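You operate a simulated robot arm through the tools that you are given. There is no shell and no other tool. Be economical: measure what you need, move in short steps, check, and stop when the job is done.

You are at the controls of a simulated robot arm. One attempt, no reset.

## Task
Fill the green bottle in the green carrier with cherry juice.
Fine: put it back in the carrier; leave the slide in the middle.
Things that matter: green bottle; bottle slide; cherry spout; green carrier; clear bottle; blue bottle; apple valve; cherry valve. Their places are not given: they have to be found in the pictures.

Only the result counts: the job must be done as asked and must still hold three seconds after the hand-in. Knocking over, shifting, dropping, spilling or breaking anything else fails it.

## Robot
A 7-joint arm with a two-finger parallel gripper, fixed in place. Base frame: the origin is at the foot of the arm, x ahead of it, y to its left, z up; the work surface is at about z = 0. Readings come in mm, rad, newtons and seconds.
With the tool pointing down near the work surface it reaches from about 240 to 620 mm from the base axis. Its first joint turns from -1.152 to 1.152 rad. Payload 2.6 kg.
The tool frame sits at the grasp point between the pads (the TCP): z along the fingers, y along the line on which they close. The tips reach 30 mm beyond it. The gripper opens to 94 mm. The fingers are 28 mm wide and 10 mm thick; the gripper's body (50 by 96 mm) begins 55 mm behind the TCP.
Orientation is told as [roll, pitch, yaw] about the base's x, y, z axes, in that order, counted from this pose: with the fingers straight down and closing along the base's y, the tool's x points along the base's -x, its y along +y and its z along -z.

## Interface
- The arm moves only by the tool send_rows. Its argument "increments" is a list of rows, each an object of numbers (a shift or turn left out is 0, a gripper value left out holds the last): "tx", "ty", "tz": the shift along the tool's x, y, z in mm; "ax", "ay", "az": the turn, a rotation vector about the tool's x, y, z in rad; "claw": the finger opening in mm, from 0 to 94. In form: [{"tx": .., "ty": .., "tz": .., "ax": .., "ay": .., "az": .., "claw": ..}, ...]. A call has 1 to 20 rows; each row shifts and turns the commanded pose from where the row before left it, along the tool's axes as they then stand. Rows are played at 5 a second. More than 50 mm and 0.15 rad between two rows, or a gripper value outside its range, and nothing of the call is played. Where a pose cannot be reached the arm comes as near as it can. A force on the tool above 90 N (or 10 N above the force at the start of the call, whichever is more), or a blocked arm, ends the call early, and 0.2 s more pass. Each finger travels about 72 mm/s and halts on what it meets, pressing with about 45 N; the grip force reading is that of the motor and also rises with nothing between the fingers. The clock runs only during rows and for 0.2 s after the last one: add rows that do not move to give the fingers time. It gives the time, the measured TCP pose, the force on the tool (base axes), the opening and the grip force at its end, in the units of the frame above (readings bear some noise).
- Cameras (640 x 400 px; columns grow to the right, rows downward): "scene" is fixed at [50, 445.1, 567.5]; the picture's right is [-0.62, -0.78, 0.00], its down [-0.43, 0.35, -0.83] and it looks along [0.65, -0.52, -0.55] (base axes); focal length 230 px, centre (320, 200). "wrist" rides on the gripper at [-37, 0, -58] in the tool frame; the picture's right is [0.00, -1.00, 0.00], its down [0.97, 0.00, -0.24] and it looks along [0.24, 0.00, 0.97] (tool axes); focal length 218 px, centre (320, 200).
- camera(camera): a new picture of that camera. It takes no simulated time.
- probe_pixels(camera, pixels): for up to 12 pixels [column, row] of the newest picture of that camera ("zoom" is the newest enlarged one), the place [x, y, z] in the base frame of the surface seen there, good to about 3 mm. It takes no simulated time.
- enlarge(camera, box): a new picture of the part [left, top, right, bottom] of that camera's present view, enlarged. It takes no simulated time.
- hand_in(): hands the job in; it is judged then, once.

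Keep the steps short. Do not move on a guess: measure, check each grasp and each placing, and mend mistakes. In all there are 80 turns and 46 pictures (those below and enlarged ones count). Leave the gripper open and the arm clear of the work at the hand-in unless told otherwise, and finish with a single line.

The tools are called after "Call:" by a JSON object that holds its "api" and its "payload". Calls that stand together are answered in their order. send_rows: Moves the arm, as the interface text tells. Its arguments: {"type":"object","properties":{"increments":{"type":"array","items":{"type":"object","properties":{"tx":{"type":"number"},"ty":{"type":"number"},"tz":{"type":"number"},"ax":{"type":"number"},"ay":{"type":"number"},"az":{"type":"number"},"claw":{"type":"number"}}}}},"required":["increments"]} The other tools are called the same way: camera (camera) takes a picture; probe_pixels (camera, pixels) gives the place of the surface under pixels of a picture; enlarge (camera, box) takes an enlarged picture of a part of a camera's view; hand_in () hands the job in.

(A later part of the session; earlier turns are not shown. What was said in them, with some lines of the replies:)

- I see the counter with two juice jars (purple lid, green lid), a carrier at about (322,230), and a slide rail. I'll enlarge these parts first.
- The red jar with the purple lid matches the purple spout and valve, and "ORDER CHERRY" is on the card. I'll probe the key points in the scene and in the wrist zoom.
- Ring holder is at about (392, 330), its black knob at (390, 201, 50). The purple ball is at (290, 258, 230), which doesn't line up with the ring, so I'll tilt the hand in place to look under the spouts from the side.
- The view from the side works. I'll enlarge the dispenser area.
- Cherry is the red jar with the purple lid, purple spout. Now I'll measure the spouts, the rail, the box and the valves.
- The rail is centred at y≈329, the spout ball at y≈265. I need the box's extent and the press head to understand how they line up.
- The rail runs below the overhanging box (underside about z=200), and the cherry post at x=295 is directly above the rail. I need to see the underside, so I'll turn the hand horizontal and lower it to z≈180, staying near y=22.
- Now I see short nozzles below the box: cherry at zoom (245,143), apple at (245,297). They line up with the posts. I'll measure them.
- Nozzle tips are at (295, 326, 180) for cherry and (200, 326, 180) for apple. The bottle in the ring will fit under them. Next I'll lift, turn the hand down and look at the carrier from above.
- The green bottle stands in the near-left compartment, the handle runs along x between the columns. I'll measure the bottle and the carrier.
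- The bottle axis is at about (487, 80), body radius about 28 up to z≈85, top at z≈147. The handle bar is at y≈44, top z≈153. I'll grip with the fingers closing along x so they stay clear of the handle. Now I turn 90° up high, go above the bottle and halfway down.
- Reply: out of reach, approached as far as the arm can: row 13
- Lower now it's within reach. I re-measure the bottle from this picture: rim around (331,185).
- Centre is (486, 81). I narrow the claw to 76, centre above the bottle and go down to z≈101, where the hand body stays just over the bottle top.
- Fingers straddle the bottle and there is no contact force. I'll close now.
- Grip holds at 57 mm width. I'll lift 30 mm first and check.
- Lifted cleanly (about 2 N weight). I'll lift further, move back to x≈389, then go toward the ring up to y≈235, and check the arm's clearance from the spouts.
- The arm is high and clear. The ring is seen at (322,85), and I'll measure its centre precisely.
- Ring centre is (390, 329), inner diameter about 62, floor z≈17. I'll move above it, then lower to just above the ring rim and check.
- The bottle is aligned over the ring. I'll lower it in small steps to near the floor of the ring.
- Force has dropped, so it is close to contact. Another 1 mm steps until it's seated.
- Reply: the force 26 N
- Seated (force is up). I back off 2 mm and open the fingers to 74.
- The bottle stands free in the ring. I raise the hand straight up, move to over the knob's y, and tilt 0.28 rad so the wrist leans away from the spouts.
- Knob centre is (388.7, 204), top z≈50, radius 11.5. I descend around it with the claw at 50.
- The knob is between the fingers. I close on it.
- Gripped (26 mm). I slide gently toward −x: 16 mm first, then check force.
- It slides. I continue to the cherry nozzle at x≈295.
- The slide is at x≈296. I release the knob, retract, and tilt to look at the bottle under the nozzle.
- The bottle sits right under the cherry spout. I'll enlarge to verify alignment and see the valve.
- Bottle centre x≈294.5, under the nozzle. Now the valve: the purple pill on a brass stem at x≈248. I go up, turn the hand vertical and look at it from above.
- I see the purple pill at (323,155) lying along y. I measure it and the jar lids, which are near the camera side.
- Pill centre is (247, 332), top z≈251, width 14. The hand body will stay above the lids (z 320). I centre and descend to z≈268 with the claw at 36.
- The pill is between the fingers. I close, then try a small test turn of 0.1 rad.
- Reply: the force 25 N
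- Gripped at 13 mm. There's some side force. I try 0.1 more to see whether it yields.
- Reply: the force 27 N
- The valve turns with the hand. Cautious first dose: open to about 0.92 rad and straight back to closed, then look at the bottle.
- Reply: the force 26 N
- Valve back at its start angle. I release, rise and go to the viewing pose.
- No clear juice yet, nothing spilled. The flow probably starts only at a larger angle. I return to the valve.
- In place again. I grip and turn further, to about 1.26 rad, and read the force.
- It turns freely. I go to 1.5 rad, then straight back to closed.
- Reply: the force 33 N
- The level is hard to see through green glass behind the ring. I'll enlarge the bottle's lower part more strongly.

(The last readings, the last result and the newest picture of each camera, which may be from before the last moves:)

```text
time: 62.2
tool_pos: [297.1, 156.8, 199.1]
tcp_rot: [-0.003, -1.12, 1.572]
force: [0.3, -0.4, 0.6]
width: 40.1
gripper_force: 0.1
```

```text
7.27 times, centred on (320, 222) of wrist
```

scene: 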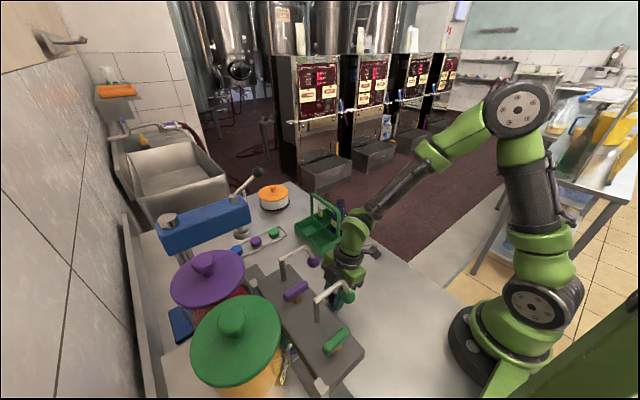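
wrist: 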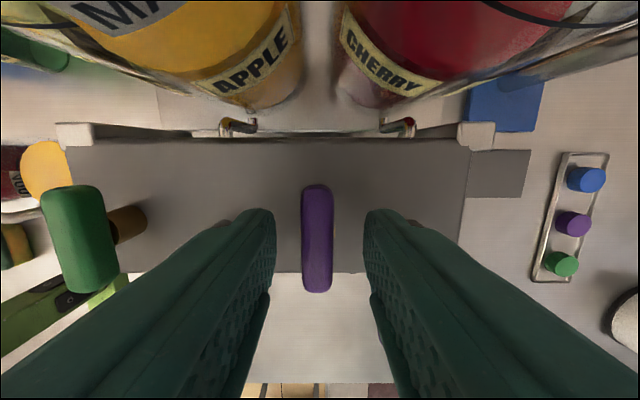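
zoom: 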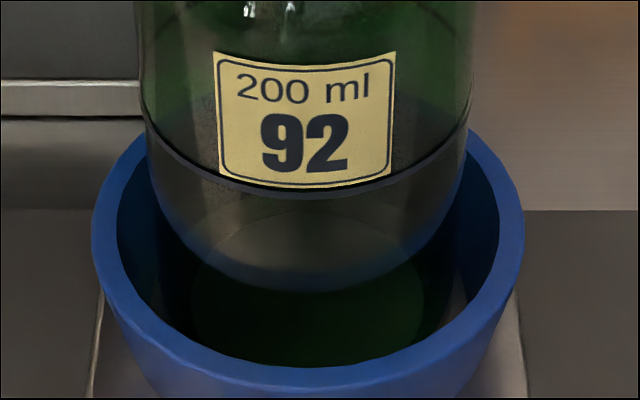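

Nothing clearly changed. A small amount would be hidden behind the ring, so the flow must be slow (if any). I go back and give a longer, still safe dose: fully open with a 2 s hold.

Call:
{"api": "send_rows", "payload": {"increments": [{"tz": -17.3, "tx": -36}, {"tz": -17.3, "tx": -36}, {"tz": -17.3, "tx": -36}, {"tz": -17.3, "tx": -36}, {"ay": 0.14}, {"ay": 0.14}, {"ay": 0.14}, {"ay": 0.14}, {"ay": 0.14}, {"ay": 0.14}, {"ay": 0.14}, {"ay": 0.14}, {"tx": -45, "ty": 12}, {"tx": -45, "ty": 12}, {"tx": -45, "ty": 12}, {"tx": -42, "ty": 12}, {"tz": 45}, {"tz": 45}, {}]}}

Call:
{"api": "send_rows", "payload": {"increments": [{"claw": 8}, {}, {}, {"az": 0.14}, {"az": 0.14}, {"az": 0.14}, {"az": 0.14}, {"az": 0.14}, {"az": 0.14}, {"az": 0.14}, {"az": 0.14}, {"az": 0.14}, {"az": 0.14}, {"az": 0.1}, {}, {}]}}

Call:
{"api": "camera", "payload": {"camera": "scene"}}

```text
time: 66.2
tool_pos: [247.4, 332.3, 268.7]
tcp_rot: [0.0, -0.002, 1.569]
force: [1.1, -0.3, 0.4]
width: 40.3
gripper_force: 0.0
```

```text
time: 69.6
tool_pos: [246.4, 334.7, 269.8]
tcp_rot: [0.0, 0.001, 0.068]
force: [0.2, -15.7, -1.9]
width: 13.0
gripper_force: 45.1
```

```text
8 pictures are left
```

scene: 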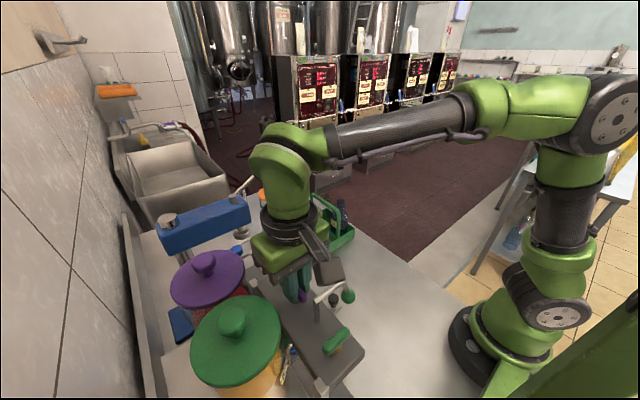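

The pill is turned fully in the gripper. I hold one second more, close, and go look.

Call:
{"api": "send_rows", "payload": {"increments": [{}, {}, {}, {}, {}, {"az": -0.14}, {"az": -0.14}, {"az": -0.14}, {"az": -0.14}, {"az": -0.14}, {"az": -0.14}, {"az": -0.14}, {"az": -0.14}, {"az": -0.14}, {"az": -0.14}, {"az": -0.1}, {}]}}

Call:
{"api": "send_rows", "payload": {"increments": [{"claw": 40}, {}, {"tz": -45}, {"tz": -45}, {"tx": 45, "ty": -12}, {"tx": 45, "ty": -12}, {"tx": 45, "ty": -12}, {"tx": 42, "ty": -12}, {"ay": -0.14}, {"ay": -0.14}, {"ay": -0.14}, {"ay": -0.14}, {"ay": -0.14}, {"ay": -0.14}, {"ay": -0.14}, {"ay": -0.14}, {"tz": 17.3, "tx": 36}, {"tz": 17.3, "tx": 36}, {"tz": 17.3, "tx": 36}, {"tz": 17.3, "tx": 36}]}}

Call:
{"api": "enlarge", "payload": {"camera": "wrist", "box": [270, 130, 370, 250]}}

```text
time: 73.2
tool_pos: [246.9, 333.8, 268.4]
tcp_rot: [-0.001, -0.001, 1.57]
force: [3.9, -21.7, -3.3]
width: 12.7
gripper_force: 44.4
```

```text
time: 77.4
tool_pos: [293.6, 156.5, 198.1]
tcp_rot: [-0.002, -1.119, 1.571]
force: [0.2, 0.1, 0.2]
width: 40.0
gripper_force: 0.0
```

```text
3.33 times, centred on (320, 190) of wrist
```

zoom: 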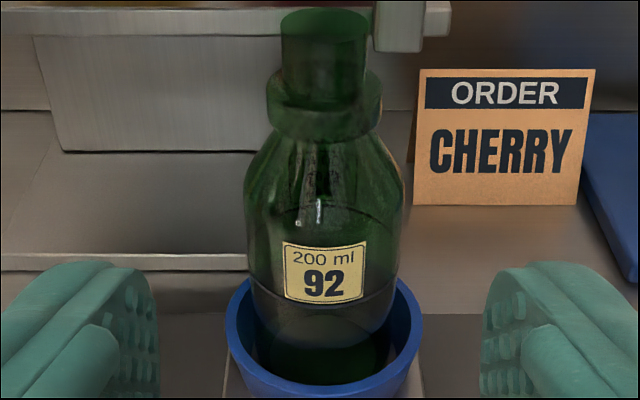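

Still the same picture: the line at label bottom is a feature the other bottles have too, so no juice is evident. For a decisive check I'll open the valve, let go, and look whether a stream runs from the nozzle.

Call:
{"api": "send_rows", "payload": {"increments": [{"tz": -17.3, "tx": -36}, {"tz": -17.3, "tx": -36}, {"tz": -17.3, "tx": -36}, {"tz": -17.3, "tx": -36}, {"ay": 0.14}, {"ay": 0.14}, {"ay": 0.14}, {"ay": 0.14}, {"ay": 0.14}, {"ay": 0.14}, {"ay": 0.14}, {"ay": 0.14}, {"tx": -45, "ty": 12}, {"tx": -45, "ty": 12}, {"tx": -45, "ty": 12}, {"tx": -42, "ty": 12}, {"tz": 45}, {"tz": 45}, {"claw": 8}, {}]}}

Call:
{"api": "send_rows", "payload": {"increments": [{}, {"az": 0.14}, {"az": 0.14}, {"az": 0.14}, {"az": 0.14}, {"az": 0.14}, {"az": 0.14}, {"az": 0.14}, {"az": 0.14}, {"az": 0.14}, {"az": 0.14}, {"az": 0.1}]}}

Call:
{"api": "send_rows", "payload": {"increments": [{"claw": 40}, {}, {"tz": -45}, {"tz": -45}, {"ty": -44}, {"ty": -44}, {"ty": -44}, {"ty": -43}, {"ax": -0.14}, {"ax": -0.14}, {"ax": -0.14}, {"ax": -0.14}, {"ax": -0.14}, {"ax": -0.14}, {"ax": -0.14}, {"ax": -0.14}, {"tz": 17.3, "ty": -36}, {"tz": 17.3, "ty": -36}, {"tz": 17.3, "ty": -36}, {"tz": 17.3, "ty": -36}]}}

Call:
{"api": "enlarge", "payload": {"camera": "wrist", "box": [140, 130, 460, 330]}}

```text
time: 81.6
tool_pos: [247.1, 333.7, 267.7]
tcp_rot: [0.0, -0.002, 1.571]
force: [4.4, 4.3, -7.4]
width: 13.1
gripper_force: 45.6
```

```text
time: 84.2
tool_pos: [247.0, 332.8, 268.7]
tcp_rot: [0.001, -0.001, 0.067]
force: [7.5, -8.1, -10.2]
width: 12.7
gripper_force: 45.1
```

```text
time: 88.4
tool_pos: [260.8, 160.7, 197.3]
tcp_rot: [1.12, 0.0, 0.07]
force: [0.6, 0.3, -0.8]
width: 40.3
gripper_force: 0.0
```

```text
2.00 times, centred on (300, 230) of wrist
```

zoom: 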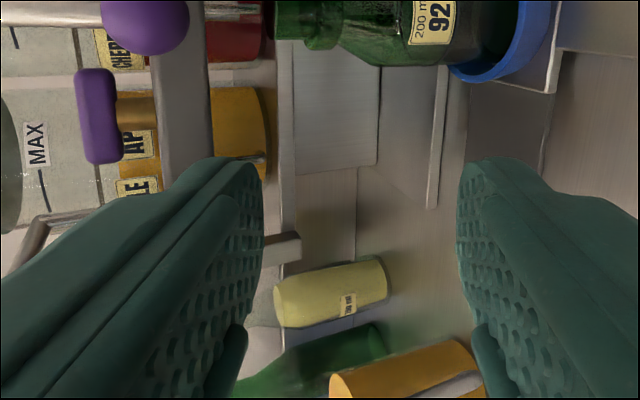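

The pill now lies along x (valve turned). My crop cut off the stream region, so I take it again around the nozzle.

Call:
{"api": "enlarge", "payload": {"camera": "wrist", "box": [180, 90, 420, 200]}}

```text
2.67 times, centred on (300, 145) of wrist
```

zoom: 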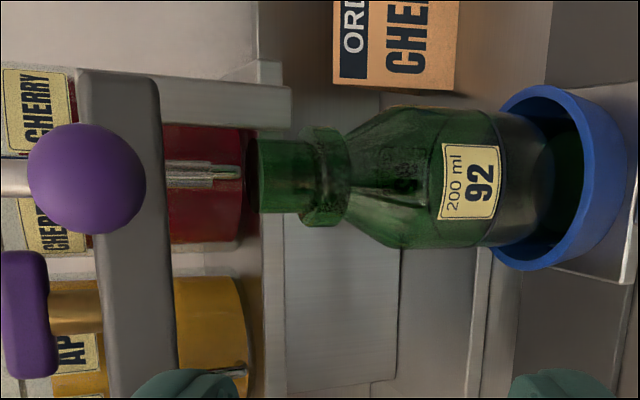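

With the valve turned 90° this way there's no stream and the bottle is empty, so the opening direction may be the other one. I go back, turn the pill to its start position and gently 0.3 rad beyond, reading the force.

Call:
{"api": "send_rows", "payload": {"increments": [{"tz": -17.3, "ty": 36}, {"tz": -17.3, "ty": 36}, {"tz": -17.3, "ty": 36}, {"tz": -17.3, "ty": 36}, {"ax": 0.14}, {"ax": 0.14}, {"ax": 0.14}, {"ax": 0.14}, {"ax": 0.14}, {"ax": 0.14}, {"ax": 0.14}, {"ax": 0.14}, {"ty": 44}, {"ty": 44}, {"ty": 44}, {"ty": 43}, {"tz": 45}, {"tz": 45}, {}]}}

```text
time: 92.4
tool_pos: [247.6, 333.0, 268.9]
tcp_rot: [0.002, -0.001, 0.072]
force: [-0.3, 0.1, 0.1]
width: 40.2
gripper_force: 0.1
```

Call:
{"api": "send_rows", "payload": {"increments": [{"claw": 8}, {}, {}, {"az": -0.14}, {"az": -0.14}, {"az": -0.14}, {"az": -0.14}, {"az": -0.14}, {"az": -0.14}, {"az": -0.14}, {"az": -0.14}, {"az": -0.14}, {"az": -0.14}, {"az": -0.1}, {}]}}

Call:
{"api": "send_rows", "payload": {"increments": [{"az": -0.1}, {"az": -0.1}, {"az": -0.1}, {}]}}

Call:
{"api": "enlarge", "payload": {"camera": "wrist", "box": [160, 80, 480, 330]}}

```text
time: 95.6
tool_pos: [248.0, 333.4, 270.5]
tcp_rot: [-0.003, -0.001, 1.57]
force: [-2.0, -22.7, 24.2]
width: 13.0
gripper_force: 45.1
```

```text
time: 96.6
tool_pos: [247.1, 334.9, 268.6]
tcp_rot: [-0.001, -0.001, 1.871]
force: [10.3, 5.0, -0.2]
width: 21.5
gripper_force: 45.1
```

```text
1.60 times, centred on (320, 205) of wrist
```

zoom: 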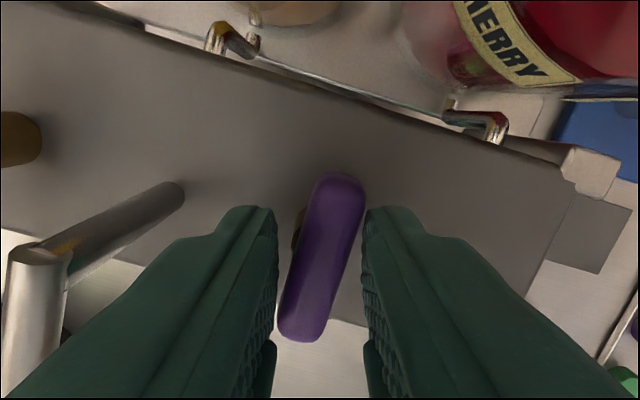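

Very informative: the pill stayed at its start while the fingers spread to 21 mm, so this way is its closed stop, and the opening direction I used was right. So the spout itself is the missing piece: its gooseneck with the ball hangs free in front of the box, as a handle to lower the nozzle (tip 180) into the bottle neck (top about 161). I leave the valve closed and go over the ball at (294, 265, 226).

Call:
{"api": "send_rows", "payload": {"increments": [{"claw": 44}, {"az": 0.1}, {"az": 0.1}, {"az": 0.1}, {"tz": -45}, {"tz": -45}, {"tx": 34, "ty": -23.5}, {"tx": 34, "ty": -23.5}, {"tz": 40}, {"tz": 40}, {}]}}

Call:
{"api": "camera", "payload": {"camera": "wrist"}}

```text
time: 99.0
tool_pos: [294.9, 264.5, 279.4]
tcp_rot: [-0.001, -0.001, 1.569]
force: [-0.1, 0.1, -0.6]
width: 44.0
gripper_force: 0.1
```

```text
3 pictures are left
```

wrist: 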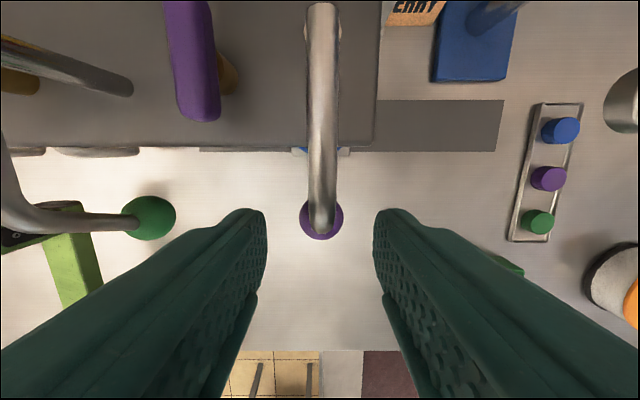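

The ball is centred between the fingers. I probe pipe and ball before gripping.

Call:
{"api": "probe_pixels", "payload": {"camera": "wrist", "pixels": [[304, 218], [340, 218], [321, 238], [322, 205], [322, 225], [322, 150], [322, 60], [322, 15]]}}

```text
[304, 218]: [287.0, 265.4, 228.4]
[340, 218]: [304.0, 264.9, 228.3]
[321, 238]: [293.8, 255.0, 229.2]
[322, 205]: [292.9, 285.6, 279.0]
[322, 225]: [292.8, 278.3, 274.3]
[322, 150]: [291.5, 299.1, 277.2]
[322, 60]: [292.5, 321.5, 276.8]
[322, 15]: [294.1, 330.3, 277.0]
```

Pipe top is z≈279, clear of the palm. I descend to z≈242, close on the ball, and press down 3 mm as a test.

Call:
{"api": "send_rows", "payload": {"increments": [{"tz": 20}, {"tz": 17.5}, {"claw": 18}, {}, {}, {"tz": 1.5}, {"tz": 1.5}, {}]}}

```text
time: 100.8
tool_pos: [294.3, 265.1, 240.2]
tcp_rot: [0.001, 0.001, 1.57]
force: [1.7, -6.0, 2.0]
width: 24.2
gripper_force: 45.5
```

Gripped (24 mm) and it yields with hardly any force: the spout moves down. I continue in small steps.

Call:
{"api": "send_rows", "payload": {"increments": [{"tz": 3}, {"tz": 3}, {"tz": 3}, {"tz": 3}, {}]}}

```text
time: 102.0
tool_pos: [296.1, 264.7, 226.3]
tcp_rot: [-0.001, 0.001, 1.569]
force: [8.9, -14.0, 0.1]
width: 24.2
gripper_force: 44.7
```

Call:
{"api": "send_rows", "payload": {"increments": [{"tz": 2.5}, {"tz": 2.5}, {"tz": 2.5}, {}]}}

Call:
{"api": "send_rows", "payload": {"increments": [{"tz": 2.5}, {"tz": 2.5}, {}]}}

```text
time: 103.0
tool_pos: [294.7, 263.6, 217.9]
tcp_rot: [-0.002, 0.002, 1.57]
force: [10.8, -16.1, 0.4]
width: 24.1
gripper_force: 44.7
```

```text
time: 103.8
tool_pos: [294.8, 264.8, 213.8]
tcp_rot: [-0.002, 0.001, 1.573]
force: [11.4, -11.6, 0.5]
width: 24.1
gripper_force: 45.1
```

Still free, nozzle tip now about z=152, inside the neck. A few more mm to find the stop.

Call:
{"api": "send_rows", "payload": {"increments": [{"tz": 2.5}, {"tz": 2.5}, {}]}}

Call:
{"api": "send_rows", "payload": {"increments": [{"tz": 2}, {"tz": 2}, {}]}}

```text
time: 104.6
tool_pos: [296.4, 265.2, 208.7]
tcp_rot: [-0.001, 0.001, 1.571]
force: [13.1, -12.0, 0.5]
width: 24.3
gripper_force: 45.1
```

```text
time: 105.4
tool_pos: [293.8, 264.8, 205.9]
tcp_rot: [-0.003, -0.001, 1.57]
force: [14.7, -8.5, -1.1]
width: 24.2
gripper_force: 44.8
```

Call:
{"api": "send_rows", "payload": {"increments": [{"tz": 2}, {"tz": 2}, {"tz": 2}, {}]}}

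Call:
{"api": "enlarge", "payload": {"camera": "scene", "box": [230, 190, 390, 340]}}

```text
time: 106.4
tool_pos: [295.1, 266.1, 199.8]
tcp_rot: [-0.003, 0.001, 1.569]
force: [15.4, -10.6, -2.2]
width: 24.2
gripper_force: 44.9
```

```text
2.67 times, centred on (310, 265) of scene
```

zoom: 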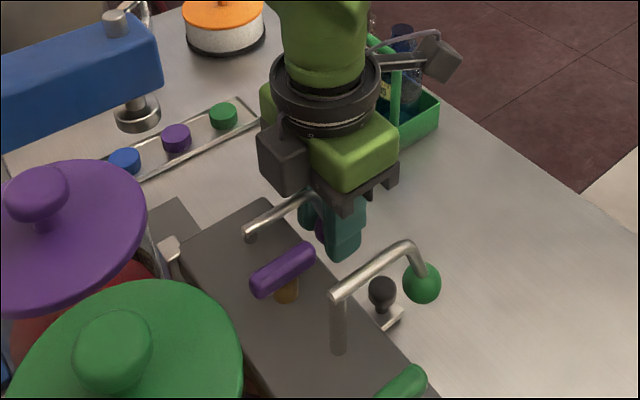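

Confirmed: the cherry gooseneck is now down almost on the box, the nozzle is in the neck. I release the ball, rise straight up and go back over the cherry valve.

Call:
{"api": "send_rows", "payload": {"increments": [{"claw": 44}, {}, {"tz": -30}, {"tz": -45}, {"tz": -45}, {"tz": -39}, {"tx": -34, "ty": 23.5}, {"tx": -34, "ty": 23.5}, {"tz": 45, "claw": 40}, {"tz": 45}, {}]}}

```text
time: 108.8
tool_pos: [246.6, 334.7, 267.5]
tcp_rot: [-0.001, -0.001, 1.569]
force: [-0.1, -0.2, 0.2]
width: 40.1
gripper_force: 0.1
```

I give a first dose: open to 1.5 rad and straight back to closed.

Call:
{"api": "send_rows", "payload": {"increments": [{"claw": 8}, {}, {}]}}

Call:
{"api": "send_rows", "payload": {"increments": [{"az": 0.15}, {"az": 0.15}, {"az": 0.15}, {"az": 0.15}, {"az": 0.15}, {"az": 0.15}, {"az": 0.15}, {"az": -0.15}, {"az": -0.15}, {"az": -0.15}, {"az": -0.15}, {"az": -0.15}, {"az": -0.15}, {"az": -0.15}, {}]}}

Call:
{"api": "send_rows", "payload": {"increments": [{"claw": 40}, {}, {"tz": -45}, {"tz": -45}, {"tx": 45, "ty": -12}, {"tx": 45, "ty": -12}, {"tx": 45, "ty": -12}, {"tx": 42, "ty": -12}, {"ay": -0.14}, {"ay": -0.14}, {"ay": -0.14}, {"ay": -0.14}, {"ay": -0.14}, {"ay": -0.14}, {"ay": -0.14}, {"ay": -0.14}, {"tz": 17.3, "tx": 36}, {"tz": 17.3, "tx": 36}, {"tz": 17.3, "tx": 36}, {"tz": 17.3, "tx": 36}]}}

Call:
{"api": "enlarge", "payload": {"camera": "wrist", "box": [270, 120, 370, 250]}}

```text
time: 109.6
tool_pos: [247.7, 334.5, 268.1]
tcp_rot: [-0.004, -0.001, 1.569]
force: [14.9, 3.0, -5.0]
width: 15.6
gripper_force: 45.6
```

```text
time: 112.8
tool_pos: [248.1, 333.7, 269.0]
tcp_rot: [-0.002, -0.001, 1.573]
force: [18.1, 5.0, -2.8]
width: 12.8
gripper_force: 44.9
```

```text
time: 117.0
tool_pos: [295.0, 156.4, 195.2]
tcp_rot: [-0.001, -1.121, 1.571]
force: [0.5, 0.4, 0.1]
width: 40.0
gripper_force: 0.1
```

```text
3.08 times, centred on (320, 185) of wrist
```

zoom: 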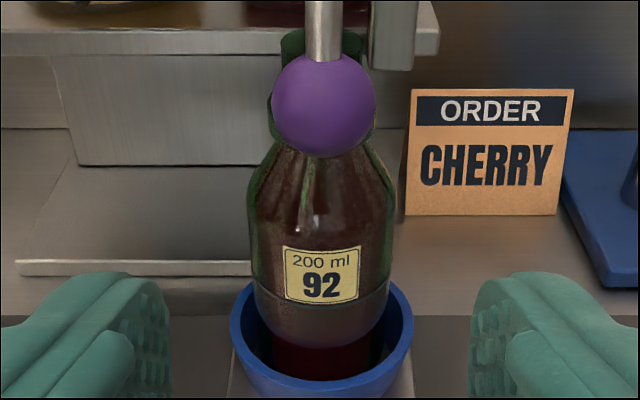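

Now the bottle shows red juice, filled up into the shoulder. Valve is closed. The ball hides the neck, so I probe heights on this picture, and go back over the ball to raise the spout.

Call:
{"api": "probe_pixels", "payload": {"camera": "zoom", "pixels": [[290, 155], [315, 160], [345, 155], [275, 175], [285, 45], [367, 55], [270, 100], [378, 130], [258, 200], [320, 310], [320, 110], [320, 75]]}}

Call:
{"api": "send_rows", "payload": {"increments": [{"tz": -17.3, "tx": -36}, {"tz": -17.3, "tx": -36}, {"tz": -17.3, "tx": -36}, {"tz": -17.3, "tx": -36, "claw": 44}, {"ay": 0.14}, {"ay": 0.14}, {"ay": 0.14}, {"ay": 0.14}, {"ay": 0.14}, {"ay": 0.14}, {"ay": 0.14}, {"ay": 0.14}, {"tx": -37}, {"tx": -37}, {"tx": -35}, {"tz": 45}, {"tz": 40}, {}]}}

```text
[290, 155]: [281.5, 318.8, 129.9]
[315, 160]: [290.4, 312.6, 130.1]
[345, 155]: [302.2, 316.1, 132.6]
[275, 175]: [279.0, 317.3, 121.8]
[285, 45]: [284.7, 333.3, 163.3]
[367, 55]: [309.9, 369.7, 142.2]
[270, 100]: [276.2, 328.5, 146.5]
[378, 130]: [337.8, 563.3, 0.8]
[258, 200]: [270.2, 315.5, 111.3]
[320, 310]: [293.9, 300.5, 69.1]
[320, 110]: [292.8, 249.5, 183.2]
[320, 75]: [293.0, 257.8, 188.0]
```

```text
time: 120.8
tool_pos: [294.4, 267.5, 275.4]
tcp_rot: [0.0, -0.002, 1.568]
force: [-0.2, 0.8, 0.0]
width: 43.9
gripper_force: 0.0
```

Red reaches z≈130, i.e. 113 mm above the bottle floor, near the neck. I descend on the ball, grip, and raise the spout by 43 mm in steps.

Call:
{"api": "send_rows", "payload": {"increments": [{"tz": 37}, {"tz": 36}, {"claw": 18}, {}, {}, {"tz": -4}, {"tz": -5}, {"tz": -5}, {"tz": -5}, {"tz": -5}, {"tz": -5}, {"tz": -5}, {"tz": -5}, {"tz": -3}, {}]}}

```text
time: 124.0
tool_pos: [295.0, 267.2, 243.9]
tcp_rot: [-0.004, -0.007, 1.573]
force: [7.7, 25.7, 0.6]
width: 24.2
gripper_force: 44.5
```

Spout is back up at its original height. I release it and go to the viewing pose for the last picture, to check level and spout.

Call:
{"api": "send_rows", "payload": {"increments": [{"claw": 44}, {}, {"tz": -35}, {"tz": -40}, {"tz": -40}, {"tx": 37}, {"tx": 37}, {"tx": 35}, {"ay": -0.14}, {"ay": -0.14}, {"ay": -0.14}, {"ay": -0.14}, {"ay": -0.14}, {"ay": -0.14}, {"ay": -0.14}, {"ay": -0.14}, {"tz": 17.3, "tx": 36}, {"tz": 17.3, "tx": 36}, {"tz": 17.3, "tx": 36}, {"tz": 17.3, "tx": 36}]}}

Call:
{"api": "enlarge", "payload": {"camera": "wrist", "box": [265, 70, 375, 250]}}

```text
time: 128.2
tool_pos: [294.1, 157.6, 197.3]
tcp_rot: [-0.001, -1.121, 1.572]
force: [0.0, -0.9, 0.5]
width: 44.2
gripper_force: 0.0
```

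```text
2.22 times, centred on (320, 160) of wrist
```

zoom: 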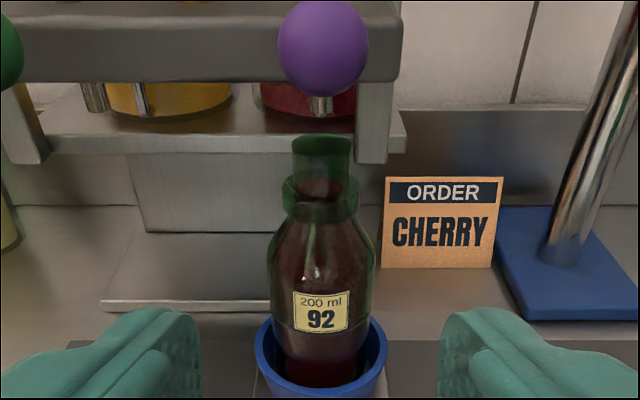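

The bottle is full into the neck, nothing is spilled, the nozzle is clear above the mouth. Next I turn to the knob-grip tilt and descend on the slide knob at (294, 204).

Call:
{"api": "send_rows", "payload": {"increments": [{"ay": 0.14, "claw": 50}, {"ay": 0.14}, {"ay": 0.14}, {"ay": 0.14}, {"ay": 0.14}, {"ay": 0.14}, {"tz": 40, "tx": -0.5}, {"tz": 40, "tx": -0.5}, {"tz": 40}, {"tz": 20}, {"tz": 8}, {}]}}

Call:
{"api": "send_rows", "payload": {"increments": [{"claw": 18}, {}, {}, {}]}}

```text
time: 130.8
tool_pos: [295.4, 198.7, 54.8]
tcp_rot: [0.001, -0.282, 1.571]
force: [-0.2, 0.5, 0.0]
width: 50.0
gripper_force: 0.1
```

```text
time: 131.8
tool_pos: [294.2, 199.4, 54.8]
tcp_rot: [0.0, -0.28, 1.571]
force: [1.8, 1.6, -4.2]
width: 26.6
gripper_force: 44.7
```

Knob gripped (26.6 mm as before). I slide gently back by 94.5 mm to the middle.

Call:
{"api": "send_rows", "payload": {"increments": [{"ty": -2}, {"ty": -4}, {"ty": -6}, {"ty": -6}, {"ty": -6}, {"ty": -6}, {"ty": -6}, {"ty": -6}, {"ty": -6}, {"ty": -6}, {"ty": -6}, {"ty": -6}, {"ty": -6}, {"ty": -6}, {"ty": -6}, {"ty": -5}, {"ty": -3.5}, {"ty": -2}, {}]}}

```text
time: 135.8
tool_pos: [390.4, 198.5, 55.0]
tcp_rot: [0.0, -0.281, 1.57]
force: [0.0, 4.0, -13.3]
width: 26.5
gripper_force: 45.1
```

Slide is back in the middle (x≈390). I release, retract, straighten up and move above the bottle.

Call:
{"api": "send_rows", "payload": {"increments": [{"claw": 50}, {}, {"tz": -30}, {"tz": -45}, {"tz": -45}, {"tz": -48}, {"ay": 0.14, "claw": 76}, {"ay": 0.14}, {"tx": -45}, {"tx": -45}, {"tx": -45}, {"tx": -40}, {}]}}

```text
time: 138.6
tool_pos: [390.9, 325.8, 218.8]
tcp_rot: [-0.001, 0.001, 1.568]
force: [0.5, 0.1, -0.4]
width: 76.0
gripper_force: 0.1
```

I correct y to 329, and descend to z≈116, then close.

Call:
{"api": "send_rows", "payload": {"increments": [{"tx": -2.8}, {"tz": 40}, {"tz": 35}, {"tz": 27.5}, {}]}}

Call:
{"api": "send_rows", "payload": {"increments": [{"claw": 50}, {}, {}, {}]}}

```text
time: 139.8
tool_pos: [389.8, 330.1, 115.4]
tcp_rot: [0.002, 0.0, 1.568]
force: [-0.2, -0.6, -0.2]
width: 76.0
gripper_force: 0.1
```

```text
time: 140.8
tool_pos: [387.6, 330.2, 116.4]
tcp_rot: [0.0, 0.0, 1.571]
force: [0.5, -0.4, -0.2]
width: 57.4
gripper_force: 45.2
```

Gripped at 57 mm as before. I lift slowly and carry it back: up, then to y≈82.

Call:
{"api": "send_rows", "payload": {"increments": [{"tz": -5}, {"tz": -15}, {"tz": -20}, {"tz": -25}, {"tz": -25}, {"tz": -20}, {"tz": -8}, {"tx": 12}, {"tx": 24}, {"tx": 28}, {"tx": 28}, {"tx": 28}, {"tx": 28}, {"tx": 28}, {"tx": 28}, {"tx": 22}, {"tx": 14}, {"tx": 7}, {}]}}

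```text
time: 144.8
tool_pos: [389.1, 83.1, 233.3]
tcp_rot: [0.0, 0.0, 1.572]
force: [-0.7, -0.2, -3.1]
width: 57.4
gripper_force: 45.3
```

Call:
{"api": "send_rows", "payload": {"increments": [{"ty": -10}, {"ty": -20}, {"ty": -24}, {"ty": -22}, {"ty": -14}, {"ty": -6.5, "tx": 1}, {}]}}

Call:
{"api": "send_rows", "payload": {"increments": [{}]}}

```text
time: 146.4
tool_pos: [485.8, 82.4, 232.3]
tcp_rot: [0.001, -0.002, 1.57]
force: [0.0, 0.3, -4.0]
width: 57.3
gripper_force: 44.7
```

```text
time: 146.8
tool_pos: [485.9, 82.9, 233.6]
tcp_rot: [0.0, -0.001, 1.572]
force: [-0.1, 0.3, -4.1]
width: 57.1
gripper_force: 45.6
```

At (486, 82.5). I descend toward the carrier floor, stopping about 4 mm above, force still being read.

Call:
{"api": "send_rows", "payload": {"increments": [{"tz": 15}, {"tz": 25}, {"tz": 25}, {"tz": 22}, {"tz": 18}, {"tz": 12}, {"tz": 7}, {"tz": 3}, {}]}}

Call:
{"api": "send_rows", "payload": {"increments": [{"tz": 1.5}, {"tz": 1.5}, {}]}}

```text
time: 148.8
tool_pos: [486.5, 82.0, 105.4]
tcp_rot: [0.001, -0.002, 1.57]
force: [-0.4, 0.7, -4.3]
width: 57.4
gripper_force: 45.1
```

```text
time: 149.6
tool_pos: [485.9, 81.9, 103.4]
tcp_rot: [-0.001, -0.003, 1.569]
force: [-4.5, -1.4, 10.5]
width: 57.2
gripper_force: 44.8
```

Contact with the floor (force rose from −4 to +10 N at z≈103, as expected). I ease 0.7 mm and open.

Call:
{"api": "send_rows", "payload": {"increments": [{"tz": -0.7}, {"claw": 76}, {}, {}, {}]}}

Call:
{"api": "send_rows", "payload": {"increments": [{"tz": -20}, {"tz": -40}, {"tz": -45}, {"tz": -30, "claw": 94}, {"ty": 40}, {"ty": 40}, {"ty": 40, "tz": -20}, {"tz": -40}, {}, {}, {}]}}

```text
time: 150.8
tool_pos: [486.1, 81.8, 103.5]
tcp_rot: [0.001, 0.0, 1.572]
force: [-0.8, 0.0, 0.3]
width: 75.8
gripper_force: 0.2
```

```text
time: 153.2
tool_pos: [365.2, 81.3, 298.4]
tcp_rot: [-0.001, 0.0, 1.57]
force: [0.0, -0.8, 0.2]
width: 94.0
gripper_force: 0.0
```

The fingers opened cleanly, with no force left on the tool, and the arm is clear. The bottle is full and in its compartment, the slide is in the middle, the valve is closed and the spout is up. I'm handing in now.

Call:
{"api": "hand_in", "payload": {}}

```text
The job is handed in.
```

The green bottle is filled with cherry juice and back in the green carrier, with the slide in the middle, the cherry valve closed and the spout raised; I had no pictures left to check the bottle's final placing, so that rests on the force and position readings.
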